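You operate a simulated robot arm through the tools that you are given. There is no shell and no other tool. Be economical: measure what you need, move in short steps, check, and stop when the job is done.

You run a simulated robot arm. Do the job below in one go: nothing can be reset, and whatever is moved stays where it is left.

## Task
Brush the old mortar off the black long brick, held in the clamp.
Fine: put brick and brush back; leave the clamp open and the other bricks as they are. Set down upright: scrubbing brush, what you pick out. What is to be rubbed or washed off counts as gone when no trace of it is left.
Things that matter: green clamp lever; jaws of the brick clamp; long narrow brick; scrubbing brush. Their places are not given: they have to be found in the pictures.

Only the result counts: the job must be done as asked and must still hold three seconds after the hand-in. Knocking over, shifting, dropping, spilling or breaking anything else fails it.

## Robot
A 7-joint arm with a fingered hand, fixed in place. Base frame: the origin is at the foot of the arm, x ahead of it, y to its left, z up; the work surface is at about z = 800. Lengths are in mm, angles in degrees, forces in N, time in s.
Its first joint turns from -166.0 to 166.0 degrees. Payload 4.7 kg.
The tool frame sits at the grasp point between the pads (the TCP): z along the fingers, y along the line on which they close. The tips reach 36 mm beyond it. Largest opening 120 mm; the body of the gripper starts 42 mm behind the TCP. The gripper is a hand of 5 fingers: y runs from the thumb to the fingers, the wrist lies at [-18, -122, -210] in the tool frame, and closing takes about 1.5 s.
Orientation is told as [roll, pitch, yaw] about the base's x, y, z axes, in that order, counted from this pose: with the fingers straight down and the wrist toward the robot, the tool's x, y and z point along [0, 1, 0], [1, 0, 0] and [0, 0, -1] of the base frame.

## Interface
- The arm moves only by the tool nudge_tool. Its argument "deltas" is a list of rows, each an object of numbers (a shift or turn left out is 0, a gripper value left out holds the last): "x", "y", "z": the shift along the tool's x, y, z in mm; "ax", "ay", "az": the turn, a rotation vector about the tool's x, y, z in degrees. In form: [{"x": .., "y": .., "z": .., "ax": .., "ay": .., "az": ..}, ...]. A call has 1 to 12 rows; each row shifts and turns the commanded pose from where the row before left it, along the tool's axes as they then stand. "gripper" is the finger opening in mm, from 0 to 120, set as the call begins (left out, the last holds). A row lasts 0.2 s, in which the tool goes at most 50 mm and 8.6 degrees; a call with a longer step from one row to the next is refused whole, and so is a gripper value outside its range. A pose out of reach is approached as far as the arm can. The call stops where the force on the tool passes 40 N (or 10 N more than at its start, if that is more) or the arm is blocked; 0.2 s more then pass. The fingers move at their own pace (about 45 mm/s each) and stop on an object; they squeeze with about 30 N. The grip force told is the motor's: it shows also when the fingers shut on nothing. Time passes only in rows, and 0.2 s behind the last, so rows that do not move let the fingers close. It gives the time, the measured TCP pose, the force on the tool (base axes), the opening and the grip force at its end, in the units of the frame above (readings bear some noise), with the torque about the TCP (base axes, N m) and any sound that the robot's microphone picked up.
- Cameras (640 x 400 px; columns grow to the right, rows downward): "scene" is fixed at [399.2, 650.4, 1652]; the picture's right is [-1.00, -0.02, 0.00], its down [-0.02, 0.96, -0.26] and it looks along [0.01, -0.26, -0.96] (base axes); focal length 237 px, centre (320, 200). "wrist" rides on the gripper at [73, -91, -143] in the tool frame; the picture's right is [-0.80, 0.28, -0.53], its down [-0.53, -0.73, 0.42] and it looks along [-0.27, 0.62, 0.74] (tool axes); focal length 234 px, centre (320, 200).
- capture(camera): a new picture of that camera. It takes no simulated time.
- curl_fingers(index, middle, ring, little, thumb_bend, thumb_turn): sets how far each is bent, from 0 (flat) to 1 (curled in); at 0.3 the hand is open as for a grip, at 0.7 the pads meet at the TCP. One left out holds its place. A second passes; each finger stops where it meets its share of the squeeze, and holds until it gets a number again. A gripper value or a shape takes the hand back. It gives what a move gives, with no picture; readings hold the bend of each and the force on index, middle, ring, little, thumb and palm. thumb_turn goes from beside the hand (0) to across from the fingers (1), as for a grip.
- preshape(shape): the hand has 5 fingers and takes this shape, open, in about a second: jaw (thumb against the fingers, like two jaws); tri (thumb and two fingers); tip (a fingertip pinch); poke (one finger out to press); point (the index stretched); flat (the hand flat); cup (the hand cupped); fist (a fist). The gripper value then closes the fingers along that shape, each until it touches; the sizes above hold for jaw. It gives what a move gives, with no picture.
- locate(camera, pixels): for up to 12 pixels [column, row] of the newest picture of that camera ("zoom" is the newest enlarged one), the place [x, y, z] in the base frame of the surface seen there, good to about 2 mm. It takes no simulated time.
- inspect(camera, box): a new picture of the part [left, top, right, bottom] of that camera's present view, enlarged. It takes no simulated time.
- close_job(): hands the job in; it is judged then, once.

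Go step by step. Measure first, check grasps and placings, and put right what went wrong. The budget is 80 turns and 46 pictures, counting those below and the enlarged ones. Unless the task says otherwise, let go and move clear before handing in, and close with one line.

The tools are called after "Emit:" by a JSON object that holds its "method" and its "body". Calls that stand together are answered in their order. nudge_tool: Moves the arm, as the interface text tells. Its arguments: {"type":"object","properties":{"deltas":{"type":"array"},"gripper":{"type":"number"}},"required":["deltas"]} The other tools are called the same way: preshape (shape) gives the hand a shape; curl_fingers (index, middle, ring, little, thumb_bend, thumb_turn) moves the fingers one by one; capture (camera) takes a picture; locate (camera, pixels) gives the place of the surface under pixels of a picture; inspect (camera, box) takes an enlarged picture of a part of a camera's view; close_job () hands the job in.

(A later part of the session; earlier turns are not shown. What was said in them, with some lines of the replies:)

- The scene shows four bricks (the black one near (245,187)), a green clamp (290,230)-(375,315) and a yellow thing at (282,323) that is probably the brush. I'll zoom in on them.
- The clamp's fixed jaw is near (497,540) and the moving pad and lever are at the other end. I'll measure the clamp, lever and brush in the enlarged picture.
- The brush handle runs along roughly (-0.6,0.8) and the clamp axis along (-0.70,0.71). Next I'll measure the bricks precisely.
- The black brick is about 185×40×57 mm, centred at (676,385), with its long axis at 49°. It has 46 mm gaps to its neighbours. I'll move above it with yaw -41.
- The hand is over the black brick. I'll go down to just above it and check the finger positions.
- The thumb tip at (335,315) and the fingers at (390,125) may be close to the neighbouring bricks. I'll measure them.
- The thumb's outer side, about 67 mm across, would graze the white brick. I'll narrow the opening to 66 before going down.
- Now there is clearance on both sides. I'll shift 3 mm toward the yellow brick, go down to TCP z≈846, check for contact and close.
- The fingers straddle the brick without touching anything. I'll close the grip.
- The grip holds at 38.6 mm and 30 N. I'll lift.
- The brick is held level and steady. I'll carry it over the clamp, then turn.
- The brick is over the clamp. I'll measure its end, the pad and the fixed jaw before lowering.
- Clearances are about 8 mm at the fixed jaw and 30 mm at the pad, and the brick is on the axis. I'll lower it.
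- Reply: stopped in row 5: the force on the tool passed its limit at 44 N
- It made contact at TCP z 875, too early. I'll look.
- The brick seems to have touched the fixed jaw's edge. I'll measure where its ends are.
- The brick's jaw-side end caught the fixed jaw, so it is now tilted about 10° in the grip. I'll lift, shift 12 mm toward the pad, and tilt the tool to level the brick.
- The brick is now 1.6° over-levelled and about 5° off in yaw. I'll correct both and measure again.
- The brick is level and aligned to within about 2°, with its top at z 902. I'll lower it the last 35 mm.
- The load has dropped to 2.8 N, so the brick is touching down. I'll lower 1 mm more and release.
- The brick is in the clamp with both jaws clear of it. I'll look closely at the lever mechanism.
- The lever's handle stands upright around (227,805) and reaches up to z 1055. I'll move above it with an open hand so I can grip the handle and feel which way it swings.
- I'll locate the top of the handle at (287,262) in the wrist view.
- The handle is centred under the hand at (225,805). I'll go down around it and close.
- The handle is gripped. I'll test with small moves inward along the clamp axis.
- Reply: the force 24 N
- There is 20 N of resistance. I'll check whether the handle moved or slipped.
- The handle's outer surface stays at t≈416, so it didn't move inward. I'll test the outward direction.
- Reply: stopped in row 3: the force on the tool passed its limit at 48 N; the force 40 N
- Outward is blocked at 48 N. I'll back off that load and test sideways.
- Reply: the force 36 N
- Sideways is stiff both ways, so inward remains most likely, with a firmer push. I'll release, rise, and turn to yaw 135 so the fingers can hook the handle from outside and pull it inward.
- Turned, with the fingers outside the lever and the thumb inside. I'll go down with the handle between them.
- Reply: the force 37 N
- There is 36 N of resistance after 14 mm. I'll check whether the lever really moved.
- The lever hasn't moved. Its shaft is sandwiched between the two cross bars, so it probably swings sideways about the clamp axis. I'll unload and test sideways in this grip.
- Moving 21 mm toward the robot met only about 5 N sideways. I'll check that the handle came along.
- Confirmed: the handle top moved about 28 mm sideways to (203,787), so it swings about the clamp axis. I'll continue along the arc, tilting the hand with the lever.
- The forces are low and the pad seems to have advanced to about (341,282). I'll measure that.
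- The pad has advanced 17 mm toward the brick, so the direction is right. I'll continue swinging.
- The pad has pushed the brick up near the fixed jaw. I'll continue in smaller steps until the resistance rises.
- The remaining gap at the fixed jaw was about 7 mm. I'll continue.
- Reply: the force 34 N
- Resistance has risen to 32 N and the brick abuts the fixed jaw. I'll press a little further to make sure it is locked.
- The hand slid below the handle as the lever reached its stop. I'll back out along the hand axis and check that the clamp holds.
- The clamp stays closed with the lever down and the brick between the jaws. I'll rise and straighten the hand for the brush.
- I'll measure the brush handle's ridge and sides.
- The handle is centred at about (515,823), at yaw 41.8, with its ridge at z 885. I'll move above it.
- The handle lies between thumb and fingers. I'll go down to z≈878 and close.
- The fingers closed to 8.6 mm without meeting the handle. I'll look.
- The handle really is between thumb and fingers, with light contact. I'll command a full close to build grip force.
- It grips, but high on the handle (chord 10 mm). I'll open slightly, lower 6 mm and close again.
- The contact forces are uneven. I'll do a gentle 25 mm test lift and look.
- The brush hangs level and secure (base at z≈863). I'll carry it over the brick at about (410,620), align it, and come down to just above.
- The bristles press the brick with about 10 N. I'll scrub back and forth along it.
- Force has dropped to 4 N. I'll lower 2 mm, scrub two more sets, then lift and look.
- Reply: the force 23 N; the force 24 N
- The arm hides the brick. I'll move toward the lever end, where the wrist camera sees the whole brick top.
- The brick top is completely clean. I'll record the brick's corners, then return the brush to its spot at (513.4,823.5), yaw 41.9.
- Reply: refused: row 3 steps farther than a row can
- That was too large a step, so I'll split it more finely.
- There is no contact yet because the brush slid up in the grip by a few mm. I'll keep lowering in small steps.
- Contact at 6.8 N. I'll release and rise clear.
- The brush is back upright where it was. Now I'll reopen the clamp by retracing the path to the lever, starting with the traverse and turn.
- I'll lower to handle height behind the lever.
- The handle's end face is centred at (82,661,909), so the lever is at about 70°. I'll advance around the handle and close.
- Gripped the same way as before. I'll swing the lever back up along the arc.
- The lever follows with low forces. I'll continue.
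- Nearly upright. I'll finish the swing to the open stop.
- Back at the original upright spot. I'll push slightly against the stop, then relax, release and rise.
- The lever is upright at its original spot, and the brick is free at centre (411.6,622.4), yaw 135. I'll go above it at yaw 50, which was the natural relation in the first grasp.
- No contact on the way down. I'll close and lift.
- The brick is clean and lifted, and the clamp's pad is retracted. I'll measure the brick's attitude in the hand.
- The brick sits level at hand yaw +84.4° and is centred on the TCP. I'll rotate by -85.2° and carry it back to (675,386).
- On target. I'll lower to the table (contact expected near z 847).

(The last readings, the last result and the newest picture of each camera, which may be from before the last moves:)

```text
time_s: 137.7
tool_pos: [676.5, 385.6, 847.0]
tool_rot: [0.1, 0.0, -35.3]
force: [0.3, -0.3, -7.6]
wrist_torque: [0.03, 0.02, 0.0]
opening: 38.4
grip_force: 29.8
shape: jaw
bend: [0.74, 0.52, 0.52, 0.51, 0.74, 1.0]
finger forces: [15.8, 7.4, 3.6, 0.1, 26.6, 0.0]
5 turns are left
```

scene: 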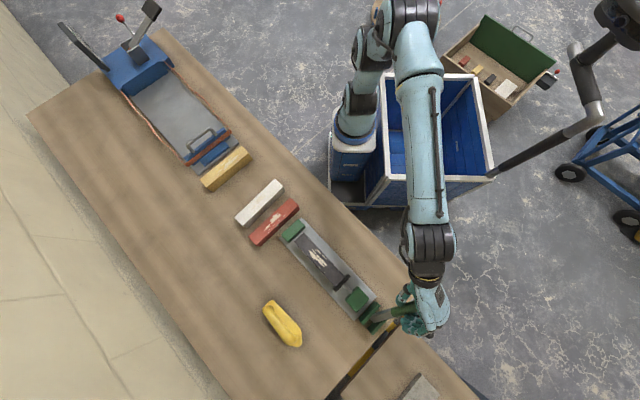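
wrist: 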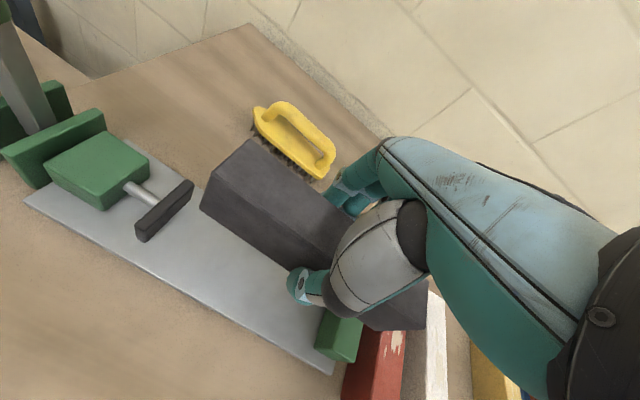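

It's about to touch down. I'll lower the last bit, release and rise clear.

Emit:
{"method": "nudge_tool", "body": {"deltas": [{"z": 0.8}, {"z": 0.8}, {}]}}

Emit:
{"method": "nudge_tool", "body": {"deltas": [{}, {}, {}, {}, {}, {}], "gripper": 62}}

Emit:
{"method": "nudge_tool", "body": {"deltas": [{"z": -10}, {"z": -20}, {"z": -30}, {"z": -40}, {"z": -45}, {"z": -45}, {"z": -45}, {"y": -40}, {"y": -45}, {"y": -45}, {"y": -45}, {}]}}

Emit:
{"method": "capture", "body": {"camera": "scene"}}

```text
time_s: 138.5
tool_pos: [676.6, 385.6, 845.8]
tool_rot: [0.1, 0.0, -35.4]
force: [-2.1, 0.1, 3.2]
wrist_torque: [-0.04, 0.05, -0.03]
opening: 38.5
grip_force: 29.9
shape: jaw
bend: [0.74, 0.52, 0.52, 0.51, 0.74, 1.0]
finger forces: [15.4, 7.5, 3.6, 0.0, 28.5, 0.0]
```

```text
time_s: 139.9
tool_pos: [675.7, 386.5, 844.6]
tool_rot: [0.0, 0.0, -35.4]
force: [0.7, -0.1, -0.2]
wrist_torque: [-0.03, 0.0, 0.01]
opening: 61.6
grip_force: 0.1
shape: jaw
bend: [0.74, 0.44, 0.41, 0.4, 0.69, 1.0]
finger forces: [0.1, 0.1, 0.0, 0.0, 0.0, 0.0]
```

```text
time_s: 142.5
tool_pos: [534.5, 486.9, 1080.6]
tool_rot: [0.1, 0.0, -35.4]
force: [-0.4, -0.8, -0.6]
wrist_torque: [-0.02, -0.05, 0.01]
opening: 62.0
grip_force: 0.0
shape: jaw
bend: [0.74, 0.44, 0.41, 0.4, 0.69, 1.0]
finger forces: [0.0, 0.1, 0.0, 0.0, 0.0, 0.0]
```

```text
0 pictures are left
4 turns are left
```

scene: 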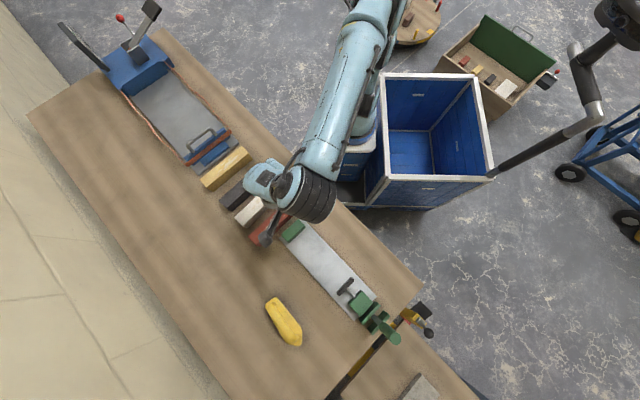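

The brick is back in the row, the clamp is open, and the brush is standing upright. I'll check the brush and brick positions once with locate.

Emit:
{"method": "locate", "body": {"camera": "scene", "pixels": [[224, 200], [232, 207], [282, 323], [268, 305], [296, 342], [230, 194], [276, 316], [290, 336]]}}

```text
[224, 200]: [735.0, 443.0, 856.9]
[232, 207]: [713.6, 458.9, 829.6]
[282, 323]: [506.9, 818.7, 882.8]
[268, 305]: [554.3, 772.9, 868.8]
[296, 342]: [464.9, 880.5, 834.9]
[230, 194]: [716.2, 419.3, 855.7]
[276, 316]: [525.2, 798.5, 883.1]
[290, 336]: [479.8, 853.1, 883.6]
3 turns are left
```

The brush, at (506.9,818.7,882.8), and the brick, at (735,443,857), both match their starting measurements, and the hand is clear, so I'm handing in.

Emit:
{"method": "close_job", "body": {}}

```text
The job is handed in.
```

The black brick was brushed clean in the clamp and set back in its place. The brush is back upright where it was, the clamp is open, and the other bricks were not touched.
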